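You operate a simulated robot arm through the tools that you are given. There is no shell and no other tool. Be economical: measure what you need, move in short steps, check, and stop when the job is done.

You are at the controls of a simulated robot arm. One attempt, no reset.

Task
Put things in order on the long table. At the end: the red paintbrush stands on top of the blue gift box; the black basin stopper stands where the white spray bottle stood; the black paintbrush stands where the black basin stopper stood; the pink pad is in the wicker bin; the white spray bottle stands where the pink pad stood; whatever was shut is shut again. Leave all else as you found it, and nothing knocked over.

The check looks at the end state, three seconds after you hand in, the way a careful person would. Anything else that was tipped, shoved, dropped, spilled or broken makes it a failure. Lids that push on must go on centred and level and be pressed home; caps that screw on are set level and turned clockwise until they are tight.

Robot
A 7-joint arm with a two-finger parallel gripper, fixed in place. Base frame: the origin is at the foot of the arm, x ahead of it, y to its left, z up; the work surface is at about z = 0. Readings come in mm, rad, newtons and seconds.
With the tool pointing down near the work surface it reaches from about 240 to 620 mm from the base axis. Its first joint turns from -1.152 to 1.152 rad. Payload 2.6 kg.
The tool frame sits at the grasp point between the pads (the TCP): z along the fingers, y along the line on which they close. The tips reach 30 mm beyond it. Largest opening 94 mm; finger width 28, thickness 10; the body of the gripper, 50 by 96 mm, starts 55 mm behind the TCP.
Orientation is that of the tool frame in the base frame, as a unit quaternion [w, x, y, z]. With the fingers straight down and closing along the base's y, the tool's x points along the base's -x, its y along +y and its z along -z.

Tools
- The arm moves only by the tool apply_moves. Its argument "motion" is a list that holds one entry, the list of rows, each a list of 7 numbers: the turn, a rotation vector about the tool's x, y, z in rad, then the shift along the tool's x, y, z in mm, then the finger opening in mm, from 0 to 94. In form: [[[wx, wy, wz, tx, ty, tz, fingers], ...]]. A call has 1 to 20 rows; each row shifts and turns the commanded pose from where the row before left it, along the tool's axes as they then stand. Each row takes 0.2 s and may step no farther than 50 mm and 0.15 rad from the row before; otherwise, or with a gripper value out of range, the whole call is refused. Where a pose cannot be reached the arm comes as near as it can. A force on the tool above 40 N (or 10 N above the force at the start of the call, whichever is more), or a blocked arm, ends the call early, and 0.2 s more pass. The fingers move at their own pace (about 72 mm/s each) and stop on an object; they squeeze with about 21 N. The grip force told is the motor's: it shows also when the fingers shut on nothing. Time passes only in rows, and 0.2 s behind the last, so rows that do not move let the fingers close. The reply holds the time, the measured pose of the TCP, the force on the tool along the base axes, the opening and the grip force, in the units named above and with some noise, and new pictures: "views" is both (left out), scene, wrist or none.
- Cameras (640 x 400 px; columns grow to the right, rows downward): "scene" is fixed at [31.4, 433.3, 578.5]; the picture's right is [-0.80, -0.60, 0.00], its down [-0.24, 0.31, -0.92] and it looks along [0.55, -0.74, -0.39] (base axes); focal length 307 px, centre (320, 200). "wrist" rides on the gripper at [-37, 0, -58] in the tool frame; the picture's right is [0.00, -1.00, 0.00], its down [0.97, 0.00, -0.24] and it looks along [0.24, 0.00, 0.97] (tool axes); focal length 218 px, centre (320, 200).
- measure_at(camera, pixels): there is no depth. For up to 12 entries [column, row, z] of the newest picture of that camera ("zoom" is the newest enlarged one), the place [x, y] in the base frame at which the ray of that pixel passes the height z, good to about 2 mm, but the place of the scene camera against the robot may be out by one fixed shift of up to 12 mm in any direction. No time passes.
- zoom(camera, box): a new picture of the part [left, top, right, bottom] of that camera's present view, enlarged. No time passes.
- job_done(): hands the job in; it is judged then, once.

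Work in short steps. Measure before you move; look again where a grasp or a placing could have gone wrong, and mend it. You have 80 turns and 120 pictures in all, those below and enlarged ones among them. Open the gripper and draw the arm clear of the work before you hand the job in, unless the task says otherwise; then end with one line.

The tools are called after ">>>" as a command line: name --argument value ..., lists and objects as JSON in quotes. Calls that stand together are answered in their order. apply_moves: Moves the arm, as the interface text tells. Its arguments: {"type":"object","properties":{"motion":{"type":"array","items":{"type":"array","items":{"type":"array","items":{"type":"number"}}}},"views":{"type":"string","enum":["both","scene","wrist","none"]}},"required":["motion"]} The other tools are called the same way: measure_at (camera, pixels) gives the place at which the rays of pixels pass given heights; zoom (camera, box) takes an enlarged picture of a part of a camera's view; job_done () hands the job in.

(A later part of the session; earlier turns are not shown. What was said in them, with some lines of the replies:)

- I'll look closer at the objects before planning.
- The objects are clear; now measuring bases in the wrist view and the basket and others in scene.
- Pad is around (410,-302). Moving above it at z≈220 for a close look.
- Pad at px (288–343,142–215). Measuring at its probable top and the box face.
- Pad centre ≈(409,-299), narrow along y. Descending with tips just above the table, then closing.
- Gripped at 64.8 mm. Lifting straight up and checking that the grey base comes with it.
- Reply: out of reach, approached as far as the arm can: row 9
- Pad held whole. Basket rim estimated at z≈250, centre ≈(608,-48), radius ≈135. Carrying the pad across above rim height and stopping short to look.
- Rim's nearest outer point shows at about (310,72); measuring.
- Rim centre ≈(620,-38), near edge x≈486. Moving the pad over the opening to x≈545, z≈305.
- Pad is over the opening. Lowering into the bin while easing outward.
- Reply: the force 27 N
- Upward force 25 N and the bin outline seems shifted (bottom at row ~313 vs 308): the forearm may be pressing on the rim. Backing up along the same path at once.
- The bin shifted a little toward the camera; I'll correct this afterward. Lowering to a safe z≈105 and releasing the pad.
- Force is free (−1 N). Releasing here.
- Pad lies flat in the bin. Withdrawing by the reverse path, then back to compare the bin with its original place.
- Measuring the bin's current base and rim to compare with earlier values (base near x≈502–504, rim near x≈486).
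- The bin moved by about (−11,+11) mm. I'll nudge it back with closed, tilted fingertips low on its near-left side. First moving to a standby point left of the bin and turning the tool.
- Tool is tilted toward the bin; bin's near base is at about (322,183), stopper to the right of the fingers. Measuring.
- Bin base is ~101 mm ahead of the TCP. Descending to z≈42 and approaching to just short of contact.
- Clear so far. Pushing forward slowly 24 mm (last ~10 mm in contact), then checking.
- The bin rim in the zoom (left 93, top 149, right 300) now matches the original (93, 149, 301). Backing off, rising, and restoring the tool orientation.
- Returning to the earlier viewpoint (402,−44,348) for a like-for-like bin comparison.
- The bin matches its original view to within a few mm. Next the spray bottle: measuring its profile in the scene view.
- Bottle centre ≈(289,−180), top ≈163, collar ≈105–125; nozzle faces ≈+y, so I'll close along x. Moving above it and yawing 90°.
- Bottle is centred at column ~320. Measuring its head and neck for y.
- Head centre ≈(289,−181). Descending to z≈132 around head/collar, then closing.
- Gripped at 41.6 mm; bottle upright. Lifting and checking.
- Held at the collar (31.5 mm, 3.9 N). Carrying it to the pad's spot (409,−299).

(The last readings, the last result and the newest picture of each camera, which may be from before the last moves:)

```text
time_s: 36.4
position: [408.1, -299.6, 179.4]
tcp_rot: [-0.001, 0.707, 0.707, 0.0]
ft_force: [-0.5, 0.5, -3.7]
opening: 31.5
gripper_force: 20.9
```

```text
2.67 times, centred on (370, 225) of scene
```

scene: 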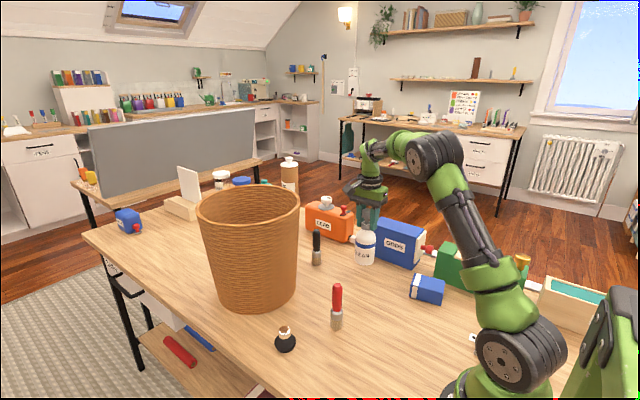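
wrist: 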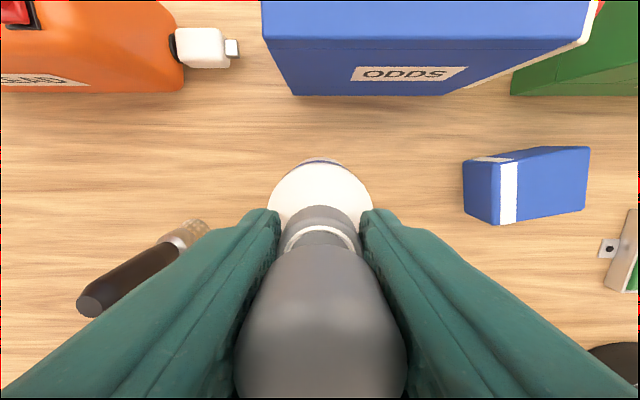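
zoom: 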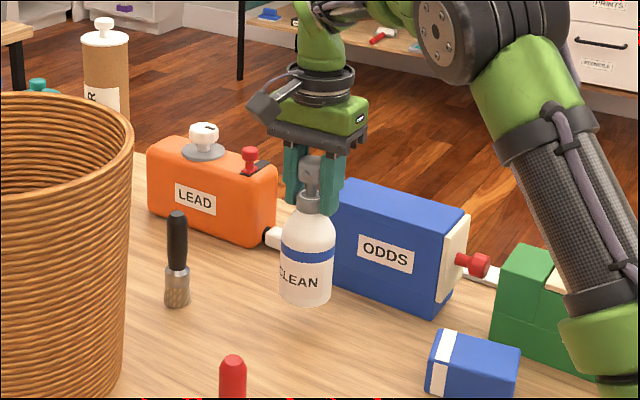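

Lowering gently, watching the force for contact.

>>> apply_moves --motion '[[[0, 0, 0, 0, 0, 8, 20], [0, 0, 0, 0, 0, 8, 20], [0, 0, 0, 0, 0, 6, 20], [0, 0, 0, 0, 0, 4, 20], [0, 0, 0, 0, 0, 0, 20]]]' --views "scene"

>>> apply_moves --motion '[[[0, 0, 0, 0, 0, 3, 20], [0, 0, 0, 0, 0, 2, 20], [0, 0, 0, 0, 0, 0, 20]]]' --views "none"

```text
time_s: 37.6
position: [408.6, -298.8, 153.0]
tcp_rot: [0.0, 0.706, 0.708, 0.0]
ft_force: [0.3, -0.3, -3.7]
opening: 31.6
gripper_force: 21.2
```

scene: 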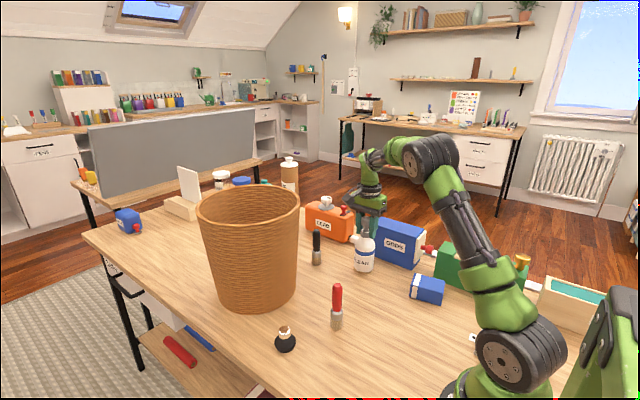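

```text
time_s: 38.4
position: [409.3, -299.2, 148.5]
tcp_rot: [0.0, 0.706, 0.708, 0.001]
ft_force: [-0.5, -0.2, -3.4]
opening: 31.5
gripper_force: 21.2
```

Not yet down (−3.4 N). Continuing in 2 mm steps.

>>> apply_moves --motion '[[[0, 0, 0, 0, 0, 2, 20], [0, 0, 0, 0, 0, 2, 20], [0, 0, 0, 0, 0, 0, 20]]]' --views "none"

>>> apply_moves --motion '[[[0, 0, 0, 0, 0, 2, 20], [0, 0, 0, 0, 0, 2, 20], [0, 0, 0, 0, 0, 0, 20]]]' --views "scene"

```text
time_s: 39.2
position: [409.9, -300.0, 144.7]
tcp_rot: [0.001, 0.707, 0.708, 0.0]
ft_force: [0.5, 0.6, -4.0]
opening: 31.7
gripper_force: 21.2
```

```text
time_s: 40.0
position: [408.4, -298.3, 142.0]
tcp_rot: [0.0, 0.707, 0.708, 0.0]
ft_force: [-1.1, 1.0, 2.8]
opening: 31.8
gripper_force: 20.8
```

scene: 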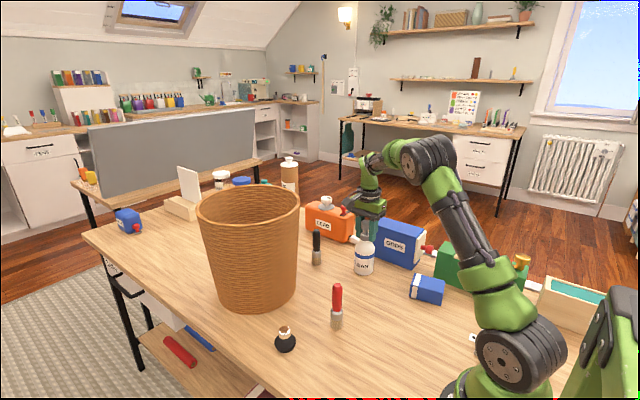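

Contact (force now +2.8 N). Opening gently and rising straight up.

>>> apply_moves --motion '[[[0, 0, 0, 0, 0, 0, 45], [0, 0, 0, 0, 0, 0, 80], [0, 0, 0, 0, 0, 0, 80], [0, 0, 0, 0, 0, -30, 80], [0, 0, 0, 0, 0, -45, 80], [0, 0, 0, 0, 0, -45, 80], [0, 0, 0, 0, 0, 0, 80]]]'

```text
time_s: 41.6
position: [408.7, -299.7, 259.7]
tcp_rot: [0.0, 0.706, 0.708, 0.0]
ft_force: [0.5, -0.4, -0.1]
opening: 80.0
gripper_force: 0.0
```

scene: 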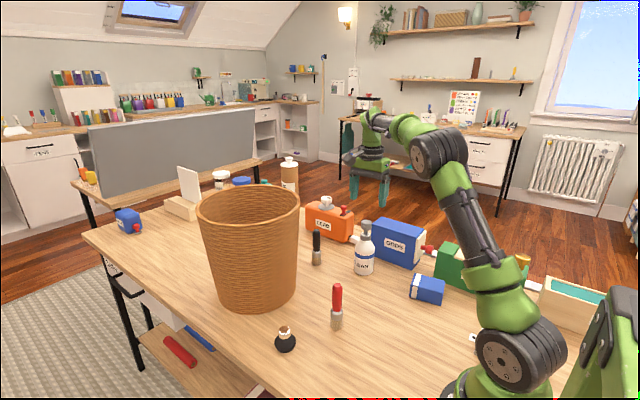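
wrist: 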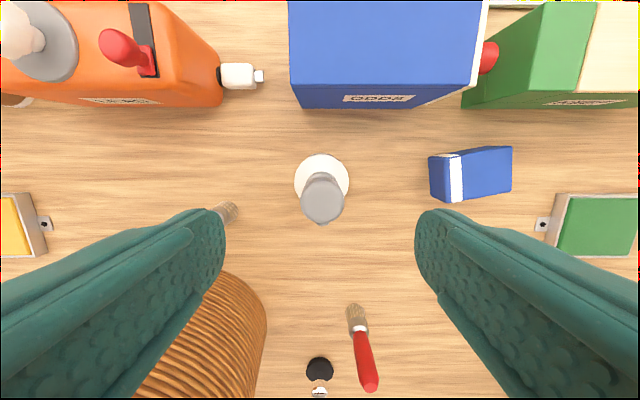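

Bottle stands well. Now unyawing and moving above the stopper (411,56).

>>> apply_moves --motion '[[[0, 0, -0.1428, 0, 0, 0, 80], [0, 0, -0.1428, 0, 0, 0, 80], [0, 0, -0.1428, 0, 0, 0, 80], [0, 0, -0.1428, 0, 0, 0, 80], [0, 0, -0.1428, 0, 0, 0, 80], [0, 0, -0.1428, 0, 0, 0, 80], [0, 0, -0.1428, 0, 0, 0, 80], [0, 0, -0.1428, 0, 0, 0, 80], [0, 0, -0.1428, 0, 0, 0, 80], [0, 0, -0.1428, 0, 0, 0, 80], [0, 0, -0.1428, 0, 0, 0, 80], [0, 0, 0, 0, 44.5, 0, 80], [0, 0, 0, 0, 44.5, 0, 80], [0, 0, 0, 0, 44.5, 5, 80], [0, 0, 0, 0, 44.5, 10, 80], [0, 0, 0, 0, 44.5, 10, 80], [0, 0, 0, 0, 44.5, 10, 80], [0, 0, 0, 0, 44.5, 10, 80], [0, 0, 0, 0, 44.5, 15, 80], [0, 0, 0, 0, 0, 0, 80]]]'

>>> zoom --camera "scene" --box '[250, 310, 330, 360]'

```text
time_s: 45.8
position: [406.8, 56.8, 200.9]
tcp_rot: [-0.001, 0.0, 1.0, -0.001]
ft_force: [0.3, -0.7, -0.4]
opening: 80.1
gripper_force: 0.0
```

scene: 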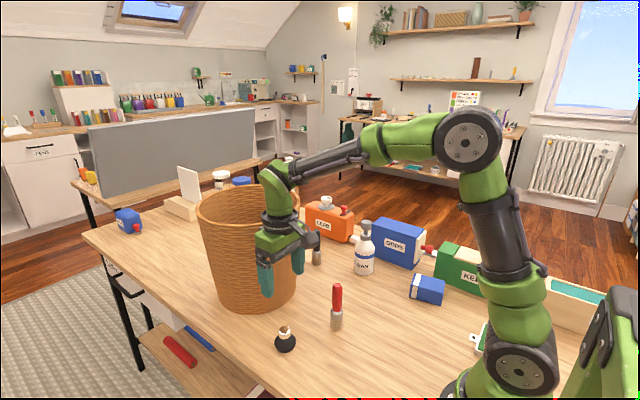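
wrist: 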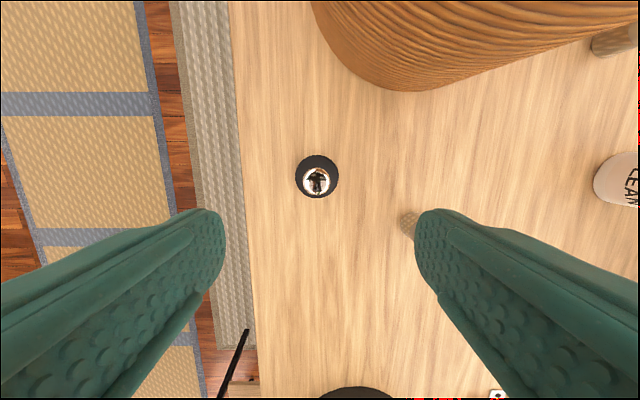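

```text
8.00 times, centred on (290, 335) of scene
```

zoom: 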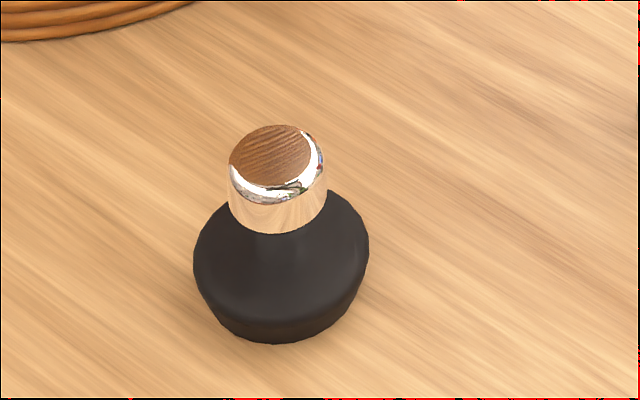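

Stopper at (317,176); measuring its centre.

>>> measure_at --camera "wrist" --pixels '[[317, 172, 10], [295, 176, 12], [339, 176, 12], [316, 198, 12], [316, 180, 50]]'

```text
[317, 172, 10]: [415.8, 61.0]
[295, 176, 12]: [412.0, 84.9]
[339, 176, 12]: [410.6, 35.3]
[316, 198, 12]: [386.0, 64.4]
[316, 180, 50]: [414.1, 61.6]
```

Centre ≈(412,60), diameter ≈50. Descending and gripping the black body.

>>> apply_moves --motion '[[[0, 0, 0, -5, 3.2, 40, 80], [0, 0, 0, 0, 0, 45, 80], [0, 0, 0, 0, 0, 45, 80], [0, 0, 0, 0, 0, 25, 80], [0, 0, 0, 0, 0, 9, 80], [0, 0, 0, 0, 0, 0, 60], [0, 0, 0, 0, 0, 0, 30], [0, 0, 0, 0, 0, 0, 30], [0, 0, 0, 0, 0, 0, 30]]]'

```text
time_s: 47.8
position: [413.9, 61.1, 35.5]
tcp_rot: [0.0, -0.001, 1.0, 0.0]
ft_force: [-0.4, -0.9, -0.7]
opening: 50.2
gripper_force: 20.8
```

scene: 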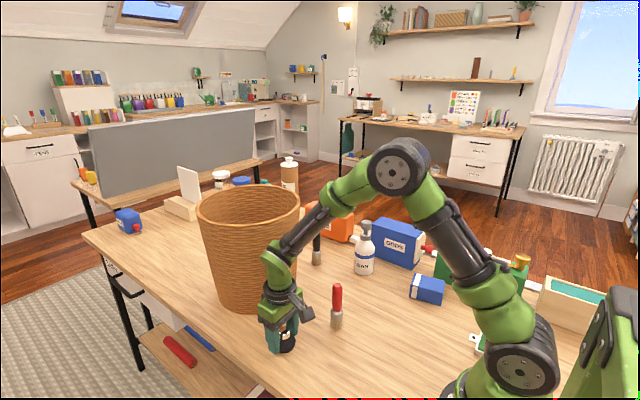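
wrist: 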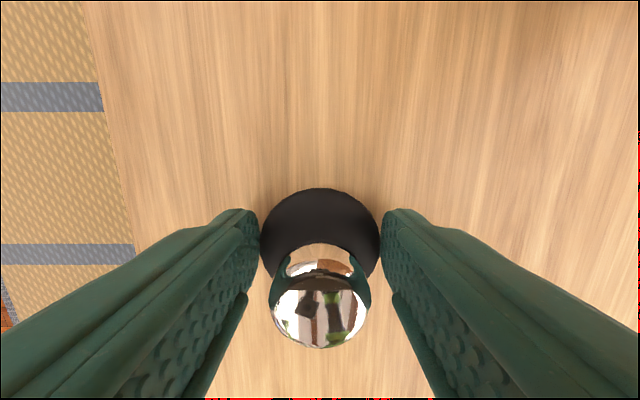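

Gripped at 50 mm. Measuring the offset of the stopper centre from the TCP, then lifting.

>>> measure_at --camera "wrist" --pixels '[[320, 242, 12], [320, 188, 12], [320, 318, 55]]'

>>> apply_moves --motion '[[[0, 0, 0, 0, 0, -10, 30], [0, 0, 0, 0, 0, -40, 30], [0, 0, 0, 0, 0, -45, 30], [0, 0, 0, 0, 0, -45, 30], [0, 0, 0, 0, 0, -30, 30], [0, 0, 0, 20, -40, 0, 30], [0, 0, 0, 20, -40, 0, 30], [0, 0, 0, 20, -40, 0, 30], [0, 0, 0, 20, -40, 0, 30], [0, 0, 0, 20, -40, 0, 30], [0, 0, 0, 23, -41, 0, 30], [0, 0, 0, 0, 0, 0, 30]]]'

```text
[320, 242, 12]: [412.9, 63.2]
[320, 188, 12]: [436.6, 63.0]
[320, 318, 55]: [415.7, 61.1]
```

```text
time_s: 50.4
position: [288.9, -184.5, 206.9]
tcp_rot: [0.0, -0.001, 1.0, 0.0]
ft_force: [-0.6, -0.4, -0.6]
opening: 50.4
gripper_force: 20.8
```

scene: 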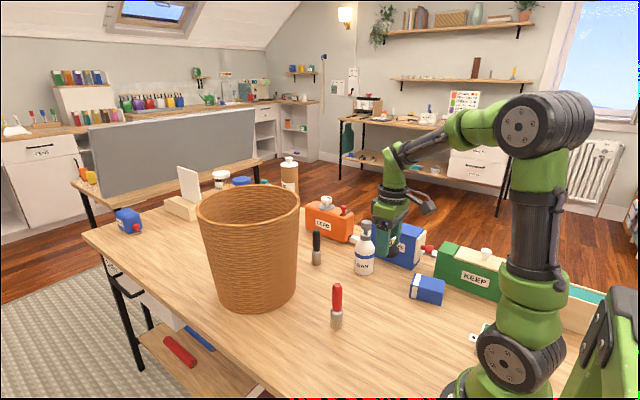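
wrist: 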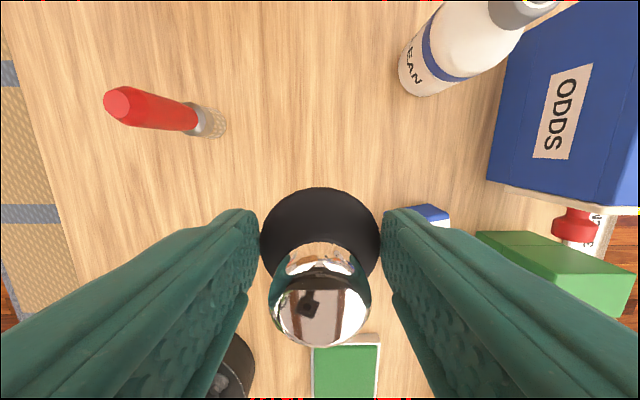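

Stopper held over the bottle's old spot. Lowering to just above contact, then finely.

>>> apply_moves --motion '[[[0, 0, 0, -1, 3, 40, 30], [0, 0, 0, 0, 0, 45, 30], [0, 0, 0, 0, 0, 45, 30], [0, 0, 0, 0, 0, 28, 30], [0, 0, 0, 0, 0, 7, 30], [0, 0, 0, 0, 0, 3, 30], [0, 0, 0, 0, 0, 0, 30]]]'

```text
time_s: 52.0
position: [290.8, -178.9, 38.0]
tcp_rot: [0.0, 0.0, 1.0, 0.0]
ft_force: [0.4, -0.5, -0.9]
opening: 50.3
gripper_force: 21.1
```

scene: 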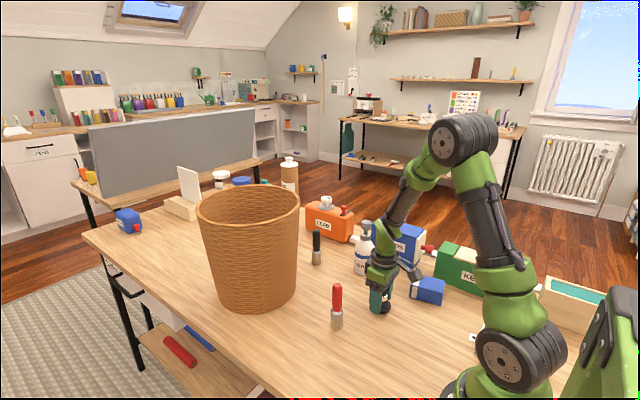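
wrist: 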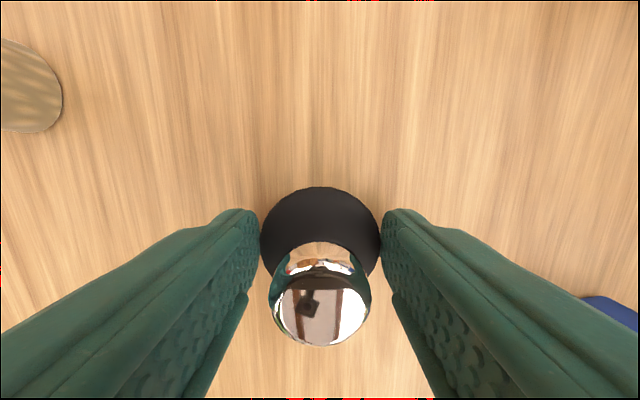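

Two more mm down, release, and rise.

>>> apply_moves --motion '[[[0, 0, 0, 0, 0, 1.5, 30], [0, 0, 0, 0, 0, 1, 30], [0, 0, 0, 0, 0, 0, 30], [0, 0, 0, 0, 0, 0, 55], [0, 0, 0, 0, 0, 0, 72], [0, 0, 0, 0, 0, 0, 72], [0, 0, 0, 0, 0, -30, 72], [0, 0, 0, 0, 0, -45, 72], [0, 0, 0, 0, 0, -45, 72], [0, 0, 0, 0, 0, -45, 72], [0, 0, 0, 0, 0, 0, 72]]]'

```text
time_s: 54.4
position: [290.0, -177.0, 202.4]
tcp_rot: [0.0, -0.002, 1.0, 0.001]
ft_force: [-0.4, -0.2, 0.4]
opening: 71.8
gripper_force: 0.1
```

scene: 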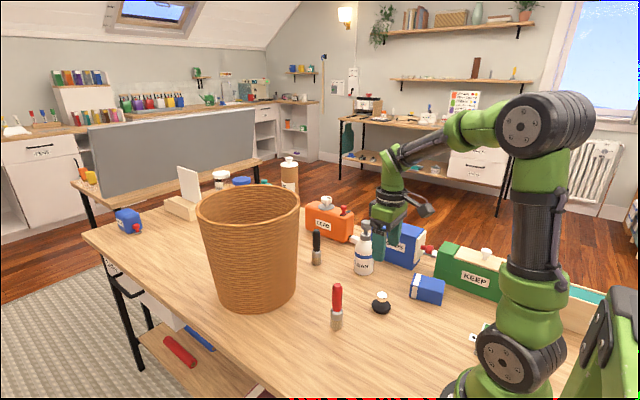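
wrist: 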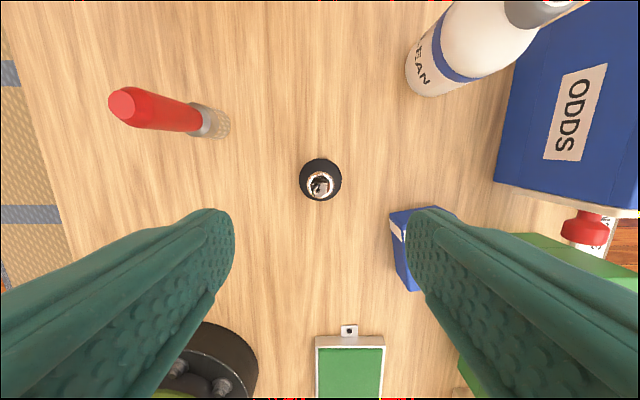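

Stopper stands in place. Next the black brush at ≈(549,−238): moving in front of it at z≈180 to look.

>>> apply_moves --motion '[[[0, 0, 0, -38, -9, 3, 60], [0, 0, 0, -38, -9, 3, 60], [0, 0, 0, -38, -9, 3, 60], [0, 0, 0, -38, -10, 3, 60], [0, 0, 0, -38, -10, 5, 60], [0, 0, 0, -38, -10, 5, 60], [0, 0, 0, 0, 0, 0, 60]]]'

>>> zoom --camera "scene" --box '[290, 220, 350, 340]'

```text
time_s: 56.0
position: [519.2, -235.9, 178.8]
tcp_rot: [-0.001, 0.0, 1.0, 0.0]
ft_force: [0.8, -0.2, 0.4]
opening: 59.9
gripper_force: 0.1
```

scene: 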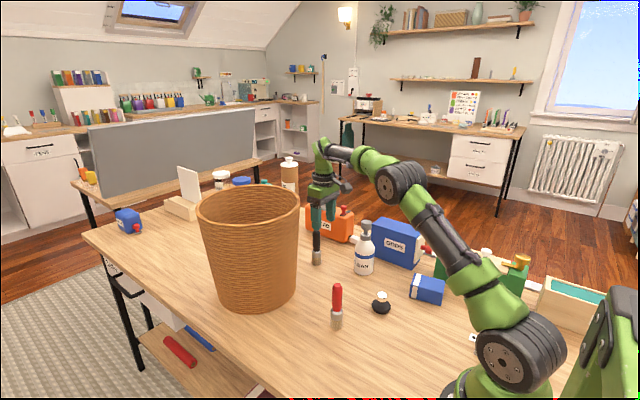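
wrist: 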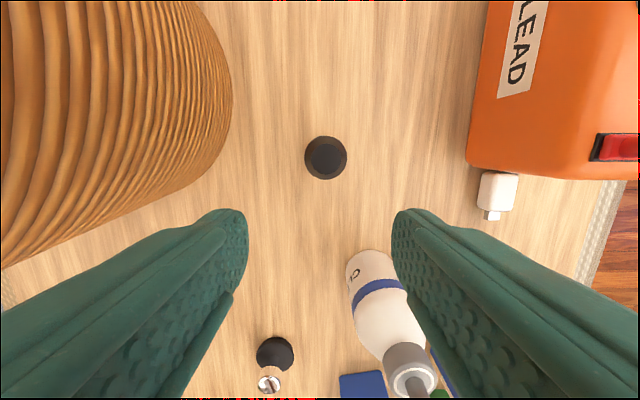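

```text
3.33 times, centred on (320, 280) of scene
```

zoom: 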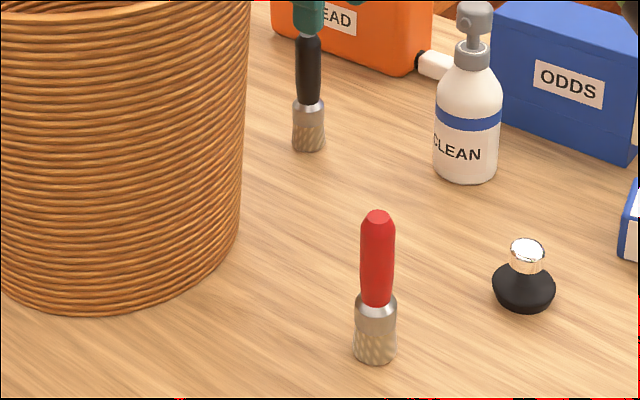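

Brush top at (326,158), nearly below the camera. Measuring.

>>> measure_at --camera "wrist" --pixels '[[326, 158, 110], [326, 153, 40], [326, 158, 0]]'

>>> measure_at --camera "scene" --pixels '[[337, 283, 110], [337, 283, 130], [337, 283, 120], [336, 325, 0], [337, 313, 40], [316, 263, 0]]'

```text
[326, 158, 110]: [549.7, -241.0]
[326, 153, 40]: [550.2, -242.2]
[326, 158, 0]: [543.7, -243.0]
```

```text
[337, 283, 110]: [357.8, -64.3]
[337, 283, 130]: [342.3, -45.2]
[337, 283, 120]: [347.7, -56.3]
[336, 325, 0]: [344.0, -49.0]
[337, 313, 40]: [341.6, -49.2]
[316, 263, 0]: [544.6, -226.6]
```

Brush at ≈(549,−241), height ≈122. Moving over and descending to z≈82, then closing on the handle.

>>> apply_moves --motion '[[[0, 0, 0, -15, -2.5, 3, 60], [0, 0, 0, -15, -2.5, 3, 60], [0, 0, 0, 0, 0, 0, 60], [0, 0, 0, 0, 0, 30, 60], [0, 0, 0, 0, 0, 35, 60], [0, 0, 0, 0, 0, 26, 60], [0, 0, 0, 0, 0, 0, 60]]]'

```text
time_s: 57.6
position: [549.4, -238.6, 81.5]
tcp_rot: [0.0, -0.001, 1.0, 0.0]
ft_force: [0.5, -0.1, -0.3]
opening: 60.4
gripper_force: 0.1
```

scene: 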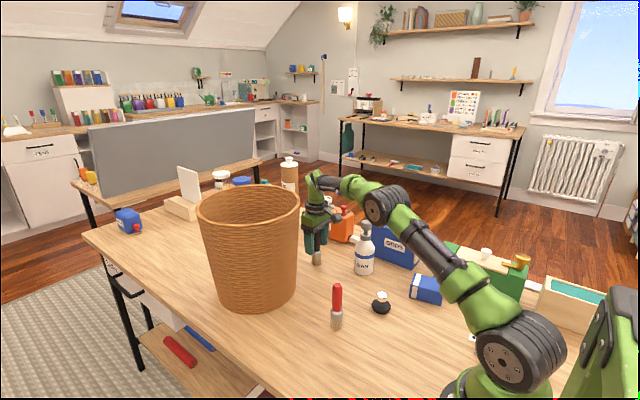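
wrist: 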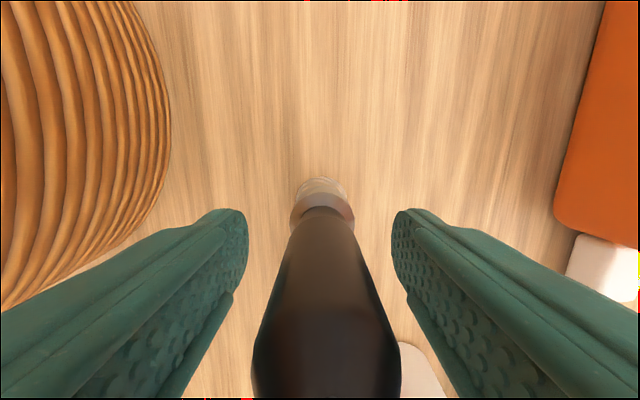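

Handle is centred between the fingers. Closing and lifting slightly.

>>> apply_moves --motion '[[[0, 0, 0, 0, 0, 0, 40], [0, 0, 0, 0, 0, 0, 10], [0, 0, 0, 0, 0, 0, 5], [0, 0, 0, 0, 0, 0, 5], [0, 0, 0, 0, 0, -10, 5], [0, 0, 0, 0, 0, -20, 5], [0, 0, 0, 0, 0, 0, 5]]]'

>>> zoom --camera "scene" --box '[270, 180, 370, 280]'

```text
time_s: 59.2
position: [548.7, -239.6, 111.2]
tcp_rot: [0.0, 0.0, 1.0, 0.001]
ft_force: [0.2, 1.0, -1.2]
opening: 24.2
gripper_force: 20.9
```

scene: 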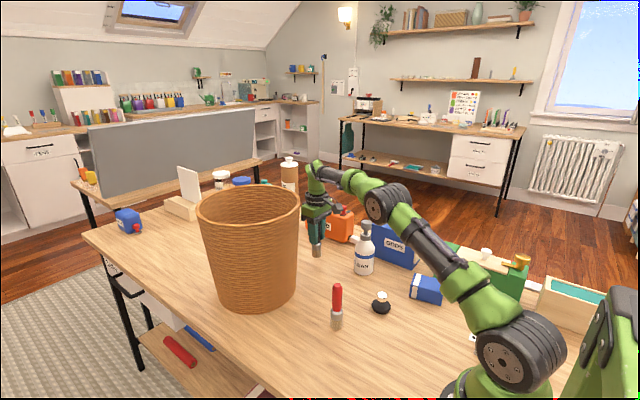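
wrist: 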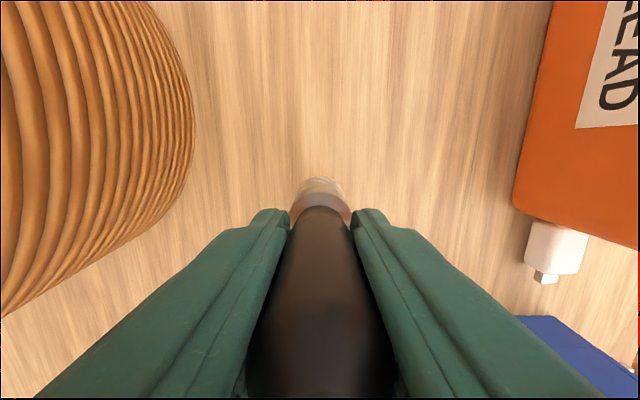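

```text
4.00 times, centred on (320, 230) of scene
```

zoom: 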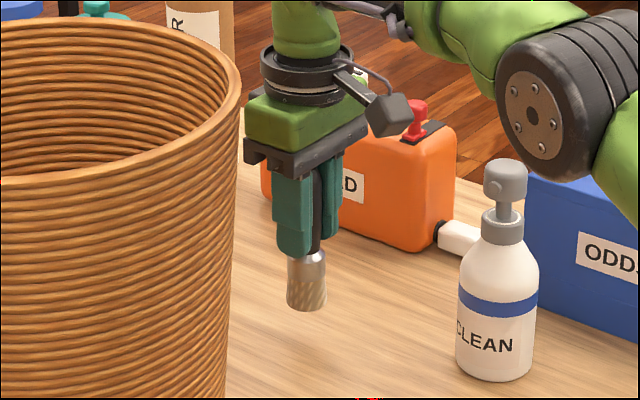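

Brush held vertical at 24 mm. Backing toward the base while rising, then crossing to the stopper's old spot (412,60).

>>> apply_moves --motion '[[[0, 0, 0, 35, 5, -32, 5], [0, 0, 0, 38, 5, -32, 5], [0, 0, 0, 38, 5, -32, 5], [0, 0, 0, 38, 5, -32, 5], [0, 0, 0, -1.7, 40, 0, 5], [0, 0, 0, -1.7, 40, 0, 5], [0, 0, 0, -1.7, 40, 0, 5], [0, 0, 0, -1.7, 40, 0, 5], [0, 0, 0, -1.7, 40, 0, 5], [0, 0, 0, -1.7, 40, 0, 5], [0, 0, 0, -1.8, 40, 0, 5], [0, 0, 0, 0, 0, 40, 5], [0, 0, 0, 0, 0, 40, 5], [0, 0, 0, 0, 0, 40, 5], [0, 0, 0, 0, 0, 15, 5], [0, 0, 0, 0, 0, 0, 5]]]'

```text
time_s: 62.6
position: [410.2, 59.2, 105.6]
tcp_rot: [-0.001, 0.0, 1.0, 0.0]
ft_force: [0.1, -0.3, -0.3]
opening: 24.2
gripper_force: 21.1
```

scene: 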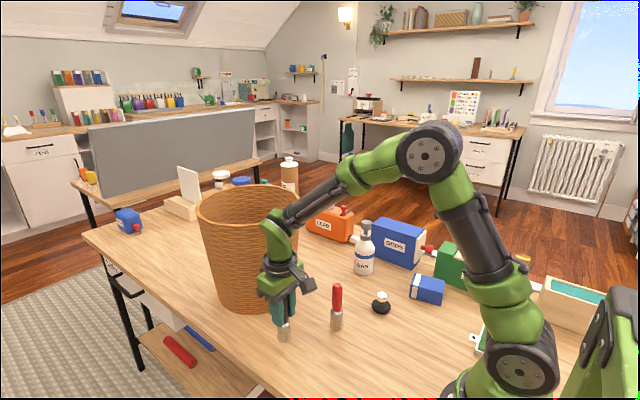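
wrist: 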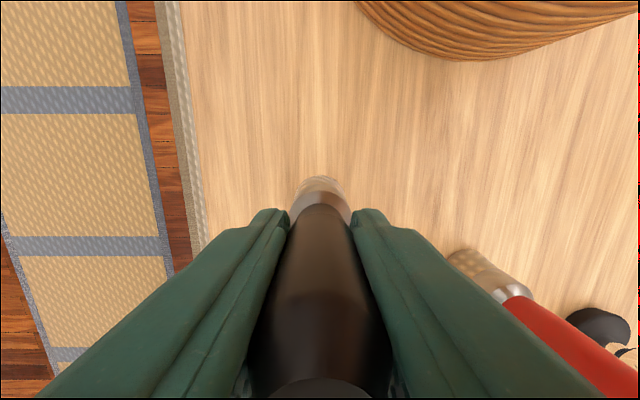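

Lowering to the pick height (z≈82) gently.

>>> apply_moves --motion '[[[0, 0, 0, -2, 1, 10, 5], [0, 0, 0, 0, 0, 7, 5], [0, 0, 0, 0, 0, 4, 5], [0, 0, 0, 0, 0, 1.5, 5], [0, 0, 0, 0, 0, 0, 5]]]' --views "none"

>>> zoom --camera "scene" --box '[230, 260, 390, 360]'

```text
time_s: 63.8
position: [414.0, 60.5, 82.5]
tcp_rot: [0.0, 0.0, 1.0, -0.001]
ft_force: [-5.9, -2.5, 16.5]
opening: 24.0
gripper_force: 20.5
```

```text
4.00 times, centred on (310, 310) of scene
```

zoom: 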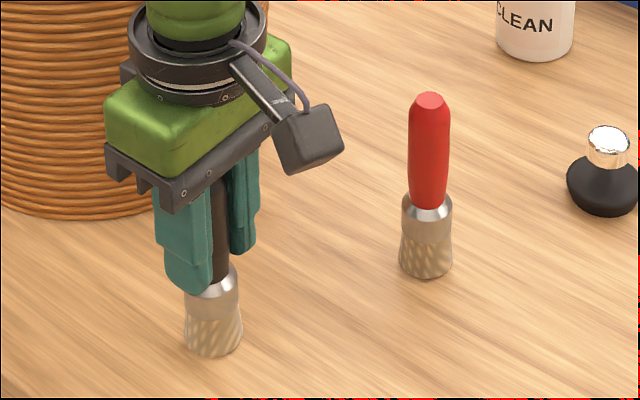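

Firm contact (16 N). Easing up 1 mm, then releasing and rising.

>>> apply_moves --motion '[[[0, 0, 0, 0, 0, -1, 5], [0, 0, 0, 0, 0, 0, 5], [0, 0, 0, 0, 0, 0, 30], [0, 0, 0, 0, 0, 0, 60], [0, 0, 0, 0, 0, 0, 60], [0, 0, 0, 0, 0, -25, 60], [0, 0, 0, 0, 0, -45, 60], [0, 0, 0, 0, 0, -45, 60], [0, 0, 0, 0, 0, 0, 60]]]'

>>> zoom --camera "scene" --box '[230, 260, 390, 360]'

```text
time_s: 65.8
position: [412.3, 60.1, 198.1]
tcp_rot: [0.0, -0.001, 1.0, 0.0]
ft_force: [0.7, -1.2, 0.5]
opening: 60.1
gripper_force: 0.1
```

scene: 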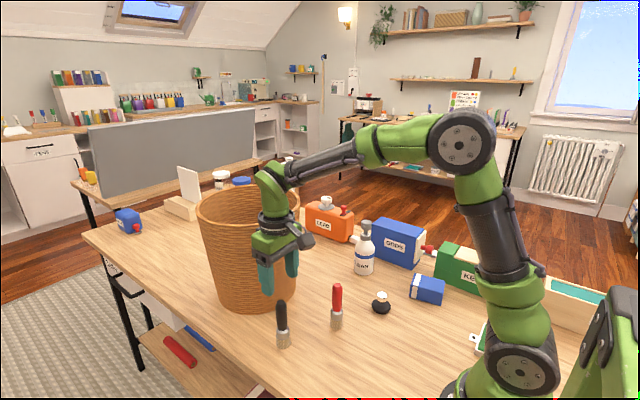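
wrist: 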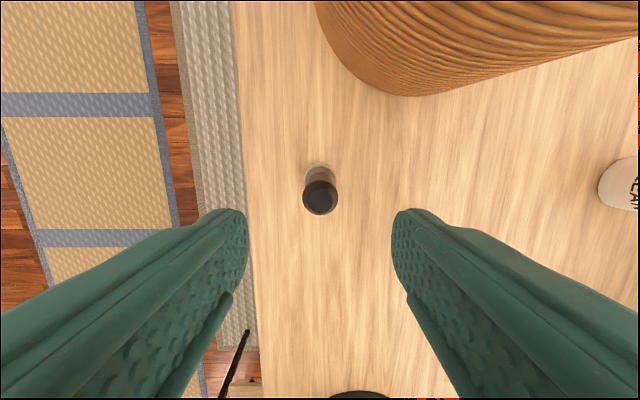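

```text
4.00 times, centred on (310, 310) of scene
```

zoom: 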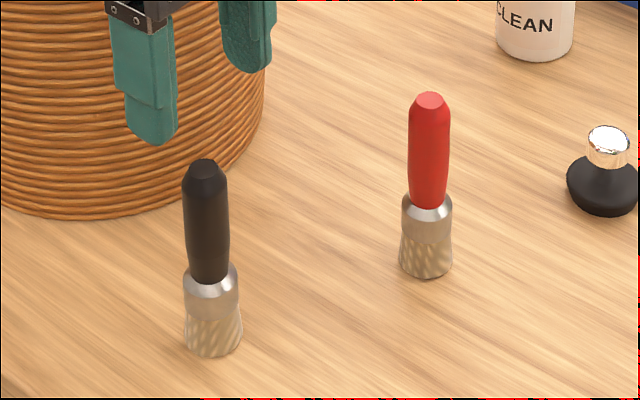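

Black brush stands upright. Moving above the red brush (350,−61).

>>> apply_moves --motion '[[[0, 0, 0, 20.7, -40, 0, 60], [0, 0, 0, 20.7, -40, 0, 60], [0, 0, 0, 20.7, -41, 0, 60], [0, 0, 0, 0, 0, 0, 60]]]' --views "wrist"

```text
time_s: 66.8
position: [350.9, -62.6, 198.0]
tcp_rot: [0.0, 0.0, 1.0, 0.0]
ft_force: [-1.4, 0.2, -0.8]
opening: 59.9
gripper_force: 0.1
```

wrist: 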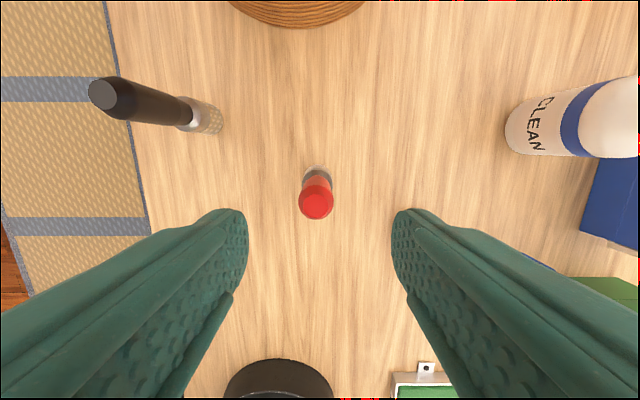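

Red brush at ≈(349,−60). Descending and gripping.

>>> apply_moves --motion '[[[0, 0, 0, 2, 2, 40, 60], [0, 0, 0, 0, 0, 45, 60], [0, 0, 0, 0, 0, 31, 60], [0, 0, 0, 0, 0, 0, 40], [0, 0, 0, 0, 0, 0, 10], [0, 0, 0, 0, 0, 0, 5], [0, 0, 0, 0, 0, 0, 5]]]'

```text
time_s: 68.4
position: [347.2, -59.1, 78.6]
tcp_rot: [-0.001, -0.001, 1.0, 0.0]
ft_force: [-0.5, 0.6, -0.4]
opening: 23.9
gripper_force: 20.8
```

scene: 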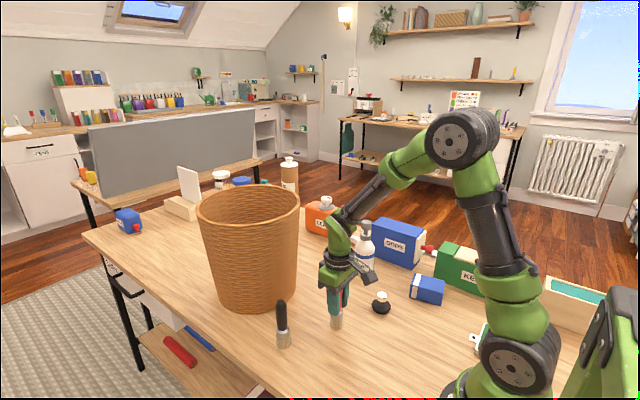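
wrist: 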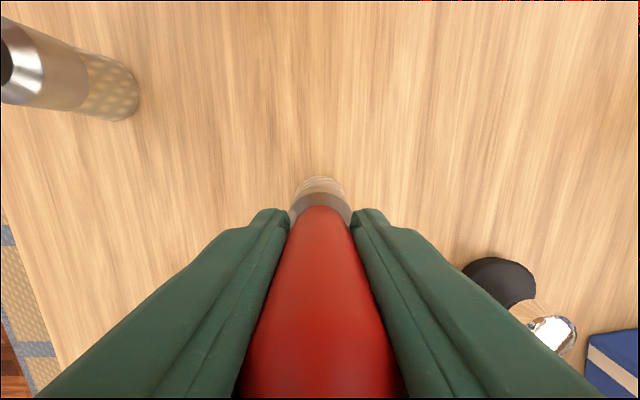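

Red brush gripped (23.9 mm) at z≈79. Lifting high and moving near the gift box for a look.

>>> apply_moves --motion '[[[0, 0, 0, 0, 0, -10, 5], [0, 0, 0, 0, 0, -45, 5], [0, 0, 0, 0, 0, -45, 5], [0, 0, 0, 0, 0, -45, 5], [0, 0, 0, 0, 0, -30, 5], [0, 0, 0, 17, -40, 0, 5], [0, 0, 0, 17, -40, 0, 5], [0, 0, 0, 17, -40, 0, 5], [0, 0, 0, 17, -40, 0, 5], [0, 0, 0, 17, -40, 0, 5], [0, 0, 0, 0, 0, 0, 5]]]'

>>> zoom --camera "scene" --box '[390, 250, 470, 320]'

>>> zoom --camera "wrist" --box '[300, 150, 500, 350]'

```text
time_s: 70.8
position: [266.0, -260.3, 259.1]
tcp_rot: [0.0, 0.0, 1.0, 0.0]
ft_force: [0.1, -0.2, -1.4]
opening: 24.1
gripper_force: 21.3
```

scene: 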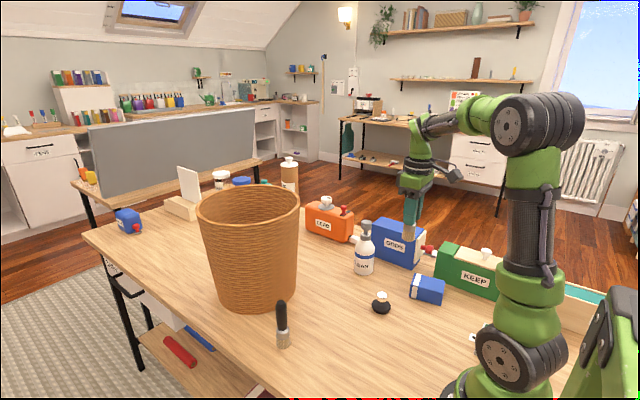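
wrist: 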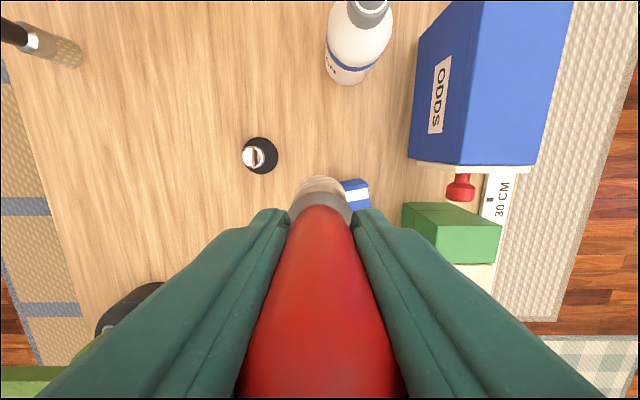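

```text
5.71 times, centred on (430, 285) of scene
```

zoom: 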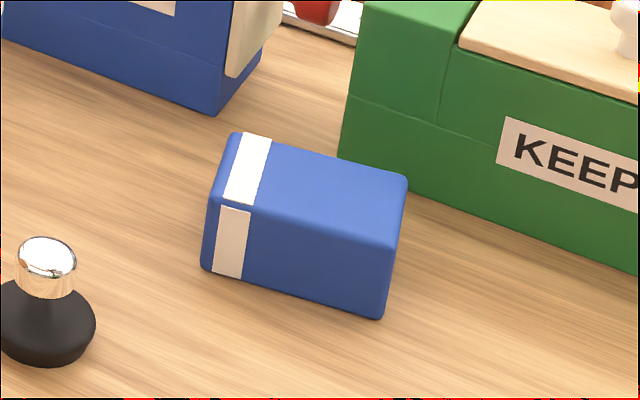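

```text
2.00 times, centred on (400, 250) of wrist
```

zoom: 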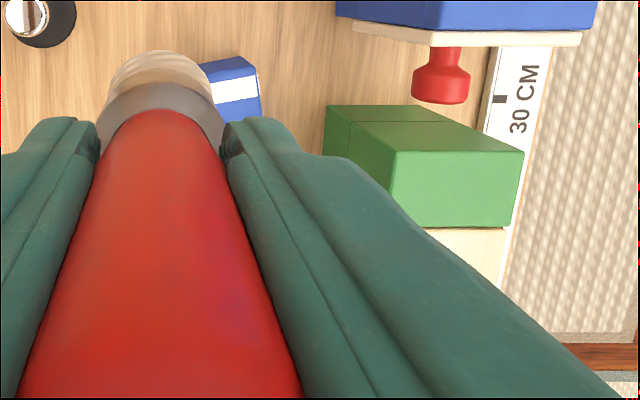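

Measuring the gift box corners in the scene view (base corners (409.7,296.9), (440.9,305.7); top corners), at candidate heights.

>>> measure_at --camera "scene" --pixels '[[409.7, 296.9, 0], [440.9, 305.7, 0], [411.3, 285, 30], [411.3, 285, 40], [411.3, 285, 50], [442.8, 293.4, 30], [442.8, 293.4, 40], [442.8, 293.4, 50], [414.6, 273.1, 40], [445.3, 281.2, 40], [414.6, 273.1, 45], [445.3, 281.2, 45]]'

>>> measure_at --camera "wrist" --pixels '[[342, 182, 40], [365, 179, 40], [370, 208, 0], [262, 158, 12]]'

>>> measure_at --camera "scene" --pixels '[[381.5, 313, 0], [381, 307, 12]]'

```text
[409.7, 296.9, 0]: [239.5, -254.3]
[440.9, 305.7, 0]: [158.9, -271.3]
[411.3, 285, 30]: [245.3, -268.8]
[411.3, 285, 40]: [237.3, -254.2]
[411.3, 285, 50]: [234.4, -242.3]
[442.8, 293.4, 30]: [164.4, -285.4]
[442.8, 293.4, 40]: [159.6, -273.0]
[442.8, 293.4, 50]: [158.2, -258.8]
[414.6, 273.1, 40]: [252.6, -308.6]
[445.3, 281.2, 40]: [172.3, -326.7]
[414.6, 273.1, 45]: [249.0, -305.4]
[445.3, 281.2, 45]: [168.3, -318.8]
```

```text
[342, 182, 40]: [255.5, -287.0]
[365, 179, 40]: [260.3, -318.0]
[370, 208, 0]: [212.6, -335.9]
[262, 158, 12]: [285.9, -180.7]
```

```text
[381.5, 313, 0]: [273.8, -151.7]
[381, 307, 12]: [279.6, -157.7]
```

Box top is z≈41, centre ≈(208,−299) after combining both cameras. Moving the brush over it and down to ~10 mm above.

>>> apply_moves --motion '[[[0, 0, 0, 29, -19, 0, 5], [0, 0, 0, 29, -20, 0, 5], [0, 0, 0, 0, 0, 40, 5], [0, 0, 0, 0, 0, 45, 5], [0, 0, 0, 0, 0, 30, 5], [0, 0, 0, 0, 0, 10, 5], [0, 0, 0, 0, 0, 0, 5]]]'

>>> zoom --camera "scene" --box '[370, 220, 490, 320]'

```text
time_s: 72.4
position: [207.0, -298.8, 133.5]
tcp_rot: [0.0, 0.0, 1.0, 0.0]
ft_force: [-0.5, -0.8, -0.7]
opening: 24.2
gripper_force: 20.7
```

scene: 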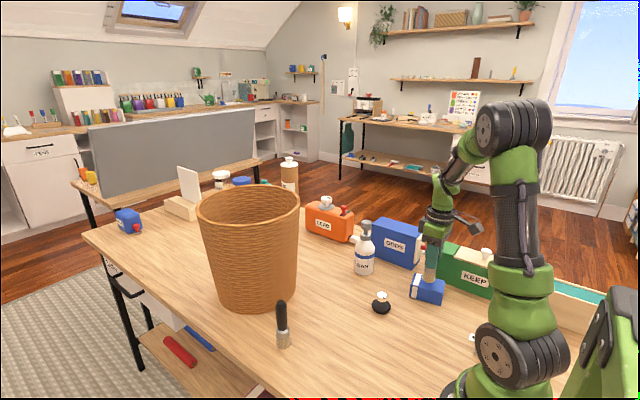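
wrist: 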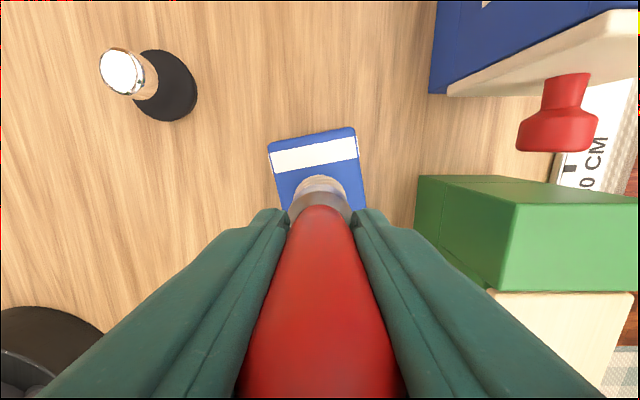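

```text
4.00 times, centred on (430, 270) of scene
```

zoom: 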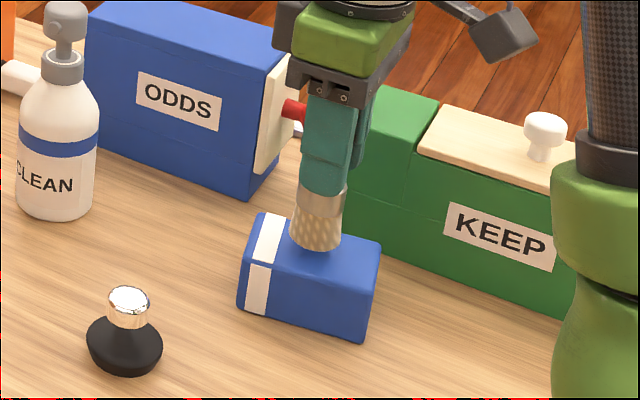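

Brush hovers over the box top. Checking the far-edge corners against the TCP, to centre well.

>>> measure_at --camera "wrist" --pixels '[[269, 145, 41], [355, 128, 41], [366, 208, 41], [279, 200, 41]]'

>>> apply_moves --motion '[[[0, 0, 0, 0, 0, 5, 5], [0, 0, 0, 0, 0, 3, 5], [0, 0, 0, 0, 0, 0, 5]]]' --views "none"

```text
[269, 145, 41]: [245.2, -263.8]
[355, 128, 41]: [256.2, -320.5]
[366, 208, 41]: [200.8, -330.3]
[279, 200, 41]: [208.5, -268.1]
```

```text
time_s: 73.2
position: [208.2, -297.7, 126.1]
tcp_rot: [-0.001, 0.001, 1.0, 0.0]
ft_force: [0.3, -0.7, -0.8]
opening: 23.9
gripper_force: 20.8
```

Box centre ≈(210,−300) confirms. Continuing down in small steps.

>>> apply_moves --motion '[[[0, 0, 0, -2, -2, 2, 5], [0, 0, 0, 0, 0, 1.5, 5], [0, 0, 0, 0, 0, 0, 5]]]' --views "none"

>>> apply_moves --motion '[[[0, 0, 0, 0, 0, 1, 5], [0, 0, 0, 0, 0, 0.5, 5], [0, 0, 0, 0, 0, 0, 5]]]' --views "none"

```text
time_s: 74.0
position: [210.1, -299.3, 124.4]
tcp_rot: [0.001, 0.0, 1.0, -0.001]
ft_force: [-3.2, 4.3, 18.3]
opening: 24.3
gripper_force: 21.0
```

```text
time_s: 74.8
position: [210.9, -300.3, 121.0]
tcp_rot: [0.0, -0.001, 1.0, -0.002]
ft_force: [0.9, -1.4, 18.3]
opening: 24.2
gripper_force: 20.9
```

In contact (18 N). Easing up 1.5 mm, releasing, rising.

>>> apply_moves --motion '[[[0, 0, 0, 0, 0, -1.5, 5], [0, 0, 0, 0, 0, 0, 5], [0, 0, 0, 0, 0, 0, 30], [0, 0, 0, 0, 0, 0, 55], [0, 0, 0, 0, 0, 0, 55], [0, 0, 0, 0, 0, -25, 55], [0, 0, 0, 0, 0, -45, 55], [0, 0, 0, 0, 0, -45, 55], [0, 0, 0, 0, 0, -20, 55], [0, 0, 0, 0, 0, 0, 55]]]'

>>> zoom --camera "scene" --box '[370, 220, 490, 320]'

```text
time_s: 77.0
position: [208.0, -301.0, 255.0]
tcp_rot: [0.0, -0.001, 1.0, 0.0]
ft_force: [0.5, -0.4, -0.6]
opening: 54.8
gripper_force: 0.1
```

scene: 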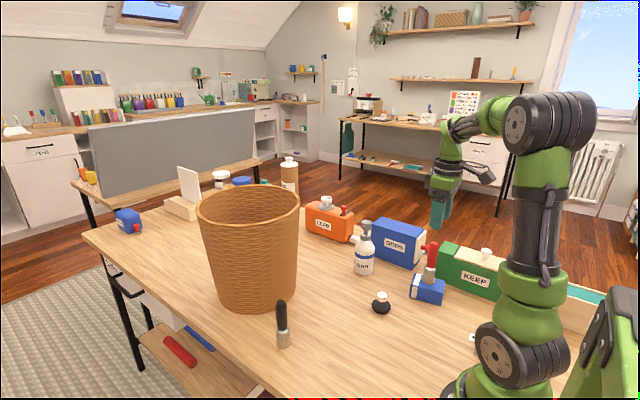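
wrist: 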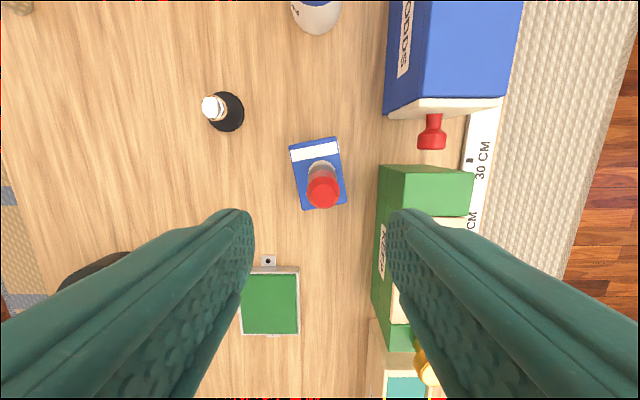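

```text
4.00 times, centred on (430, 270) of scene
```

zoom: 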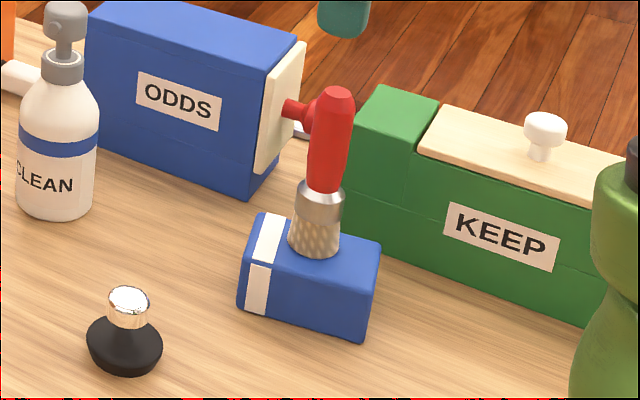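

All is upright and in place. Drawing the arm clear to its starting area for a last look.

>>> apply_moves --motion '[[[0, 0, 0, 0, 0, -40, 70], [0, 0, 0, -20, 30, -25, 94], [0, 0, 0, -22, 35, -25, 94], [0, 0, 0, -22, 35, -20, 94], [0, 0, 0, -22, 35, -15, 94], [0, 0, 0, -22, 35, -10, 94], [0, 0, 0, -22, 35, -8, 94], [0, 0, 0, 0, 0, 0, 94], [0, 0, 0, 0, 0, 0, 94]]]'

>>> zoom --camera "scene" --box '[180, 110, 440, 310]'

```text
time_s: 79.0
position: [339.0, -93.5, 401.9]
tcp_rot: [0.0, 0.001, 1.0, 0.0]
ft_force: [0.4, -0.5, 0.0]
opening: 93.8
gripper_force: 0.0
```

scene: 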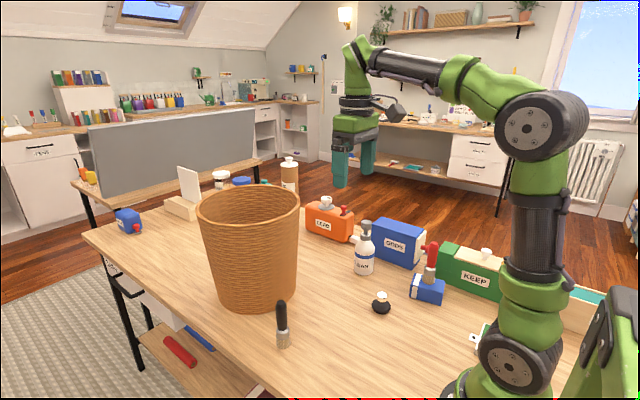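
wrist: 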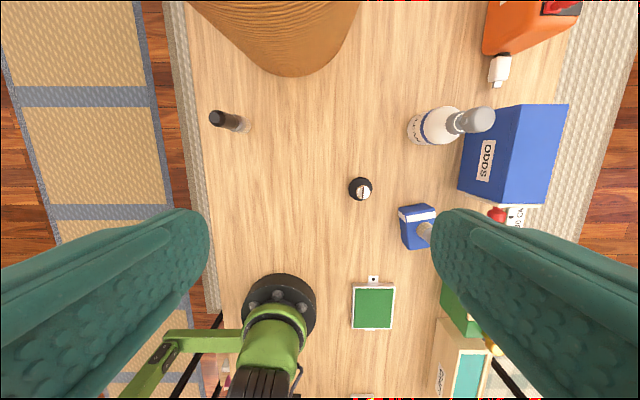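

```text
2.00 times, centred on (310, 210) of scene
```

zoom: 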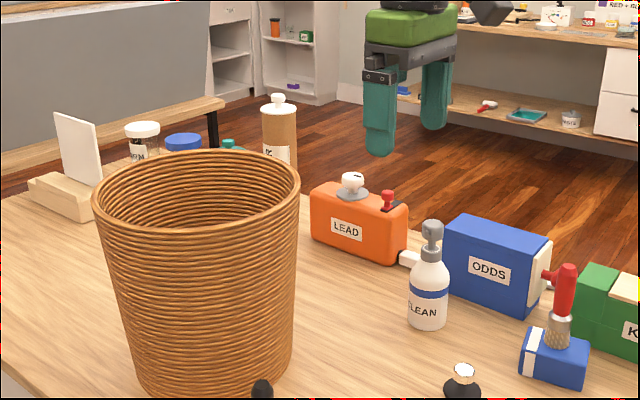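

The wrist view matches the initial one for the bin (edge at (290,76), right at (357,3)) and other untouched things; all targets are in place. Handing in.

>>> job_done

```text
The job is handed in.
```

All five items are where the task asked, nothing is knocked over, and the job is handed in. I shoved the wicker bin about 15 mm while lowering the pad and pushed it back to within a few mm of where it was.
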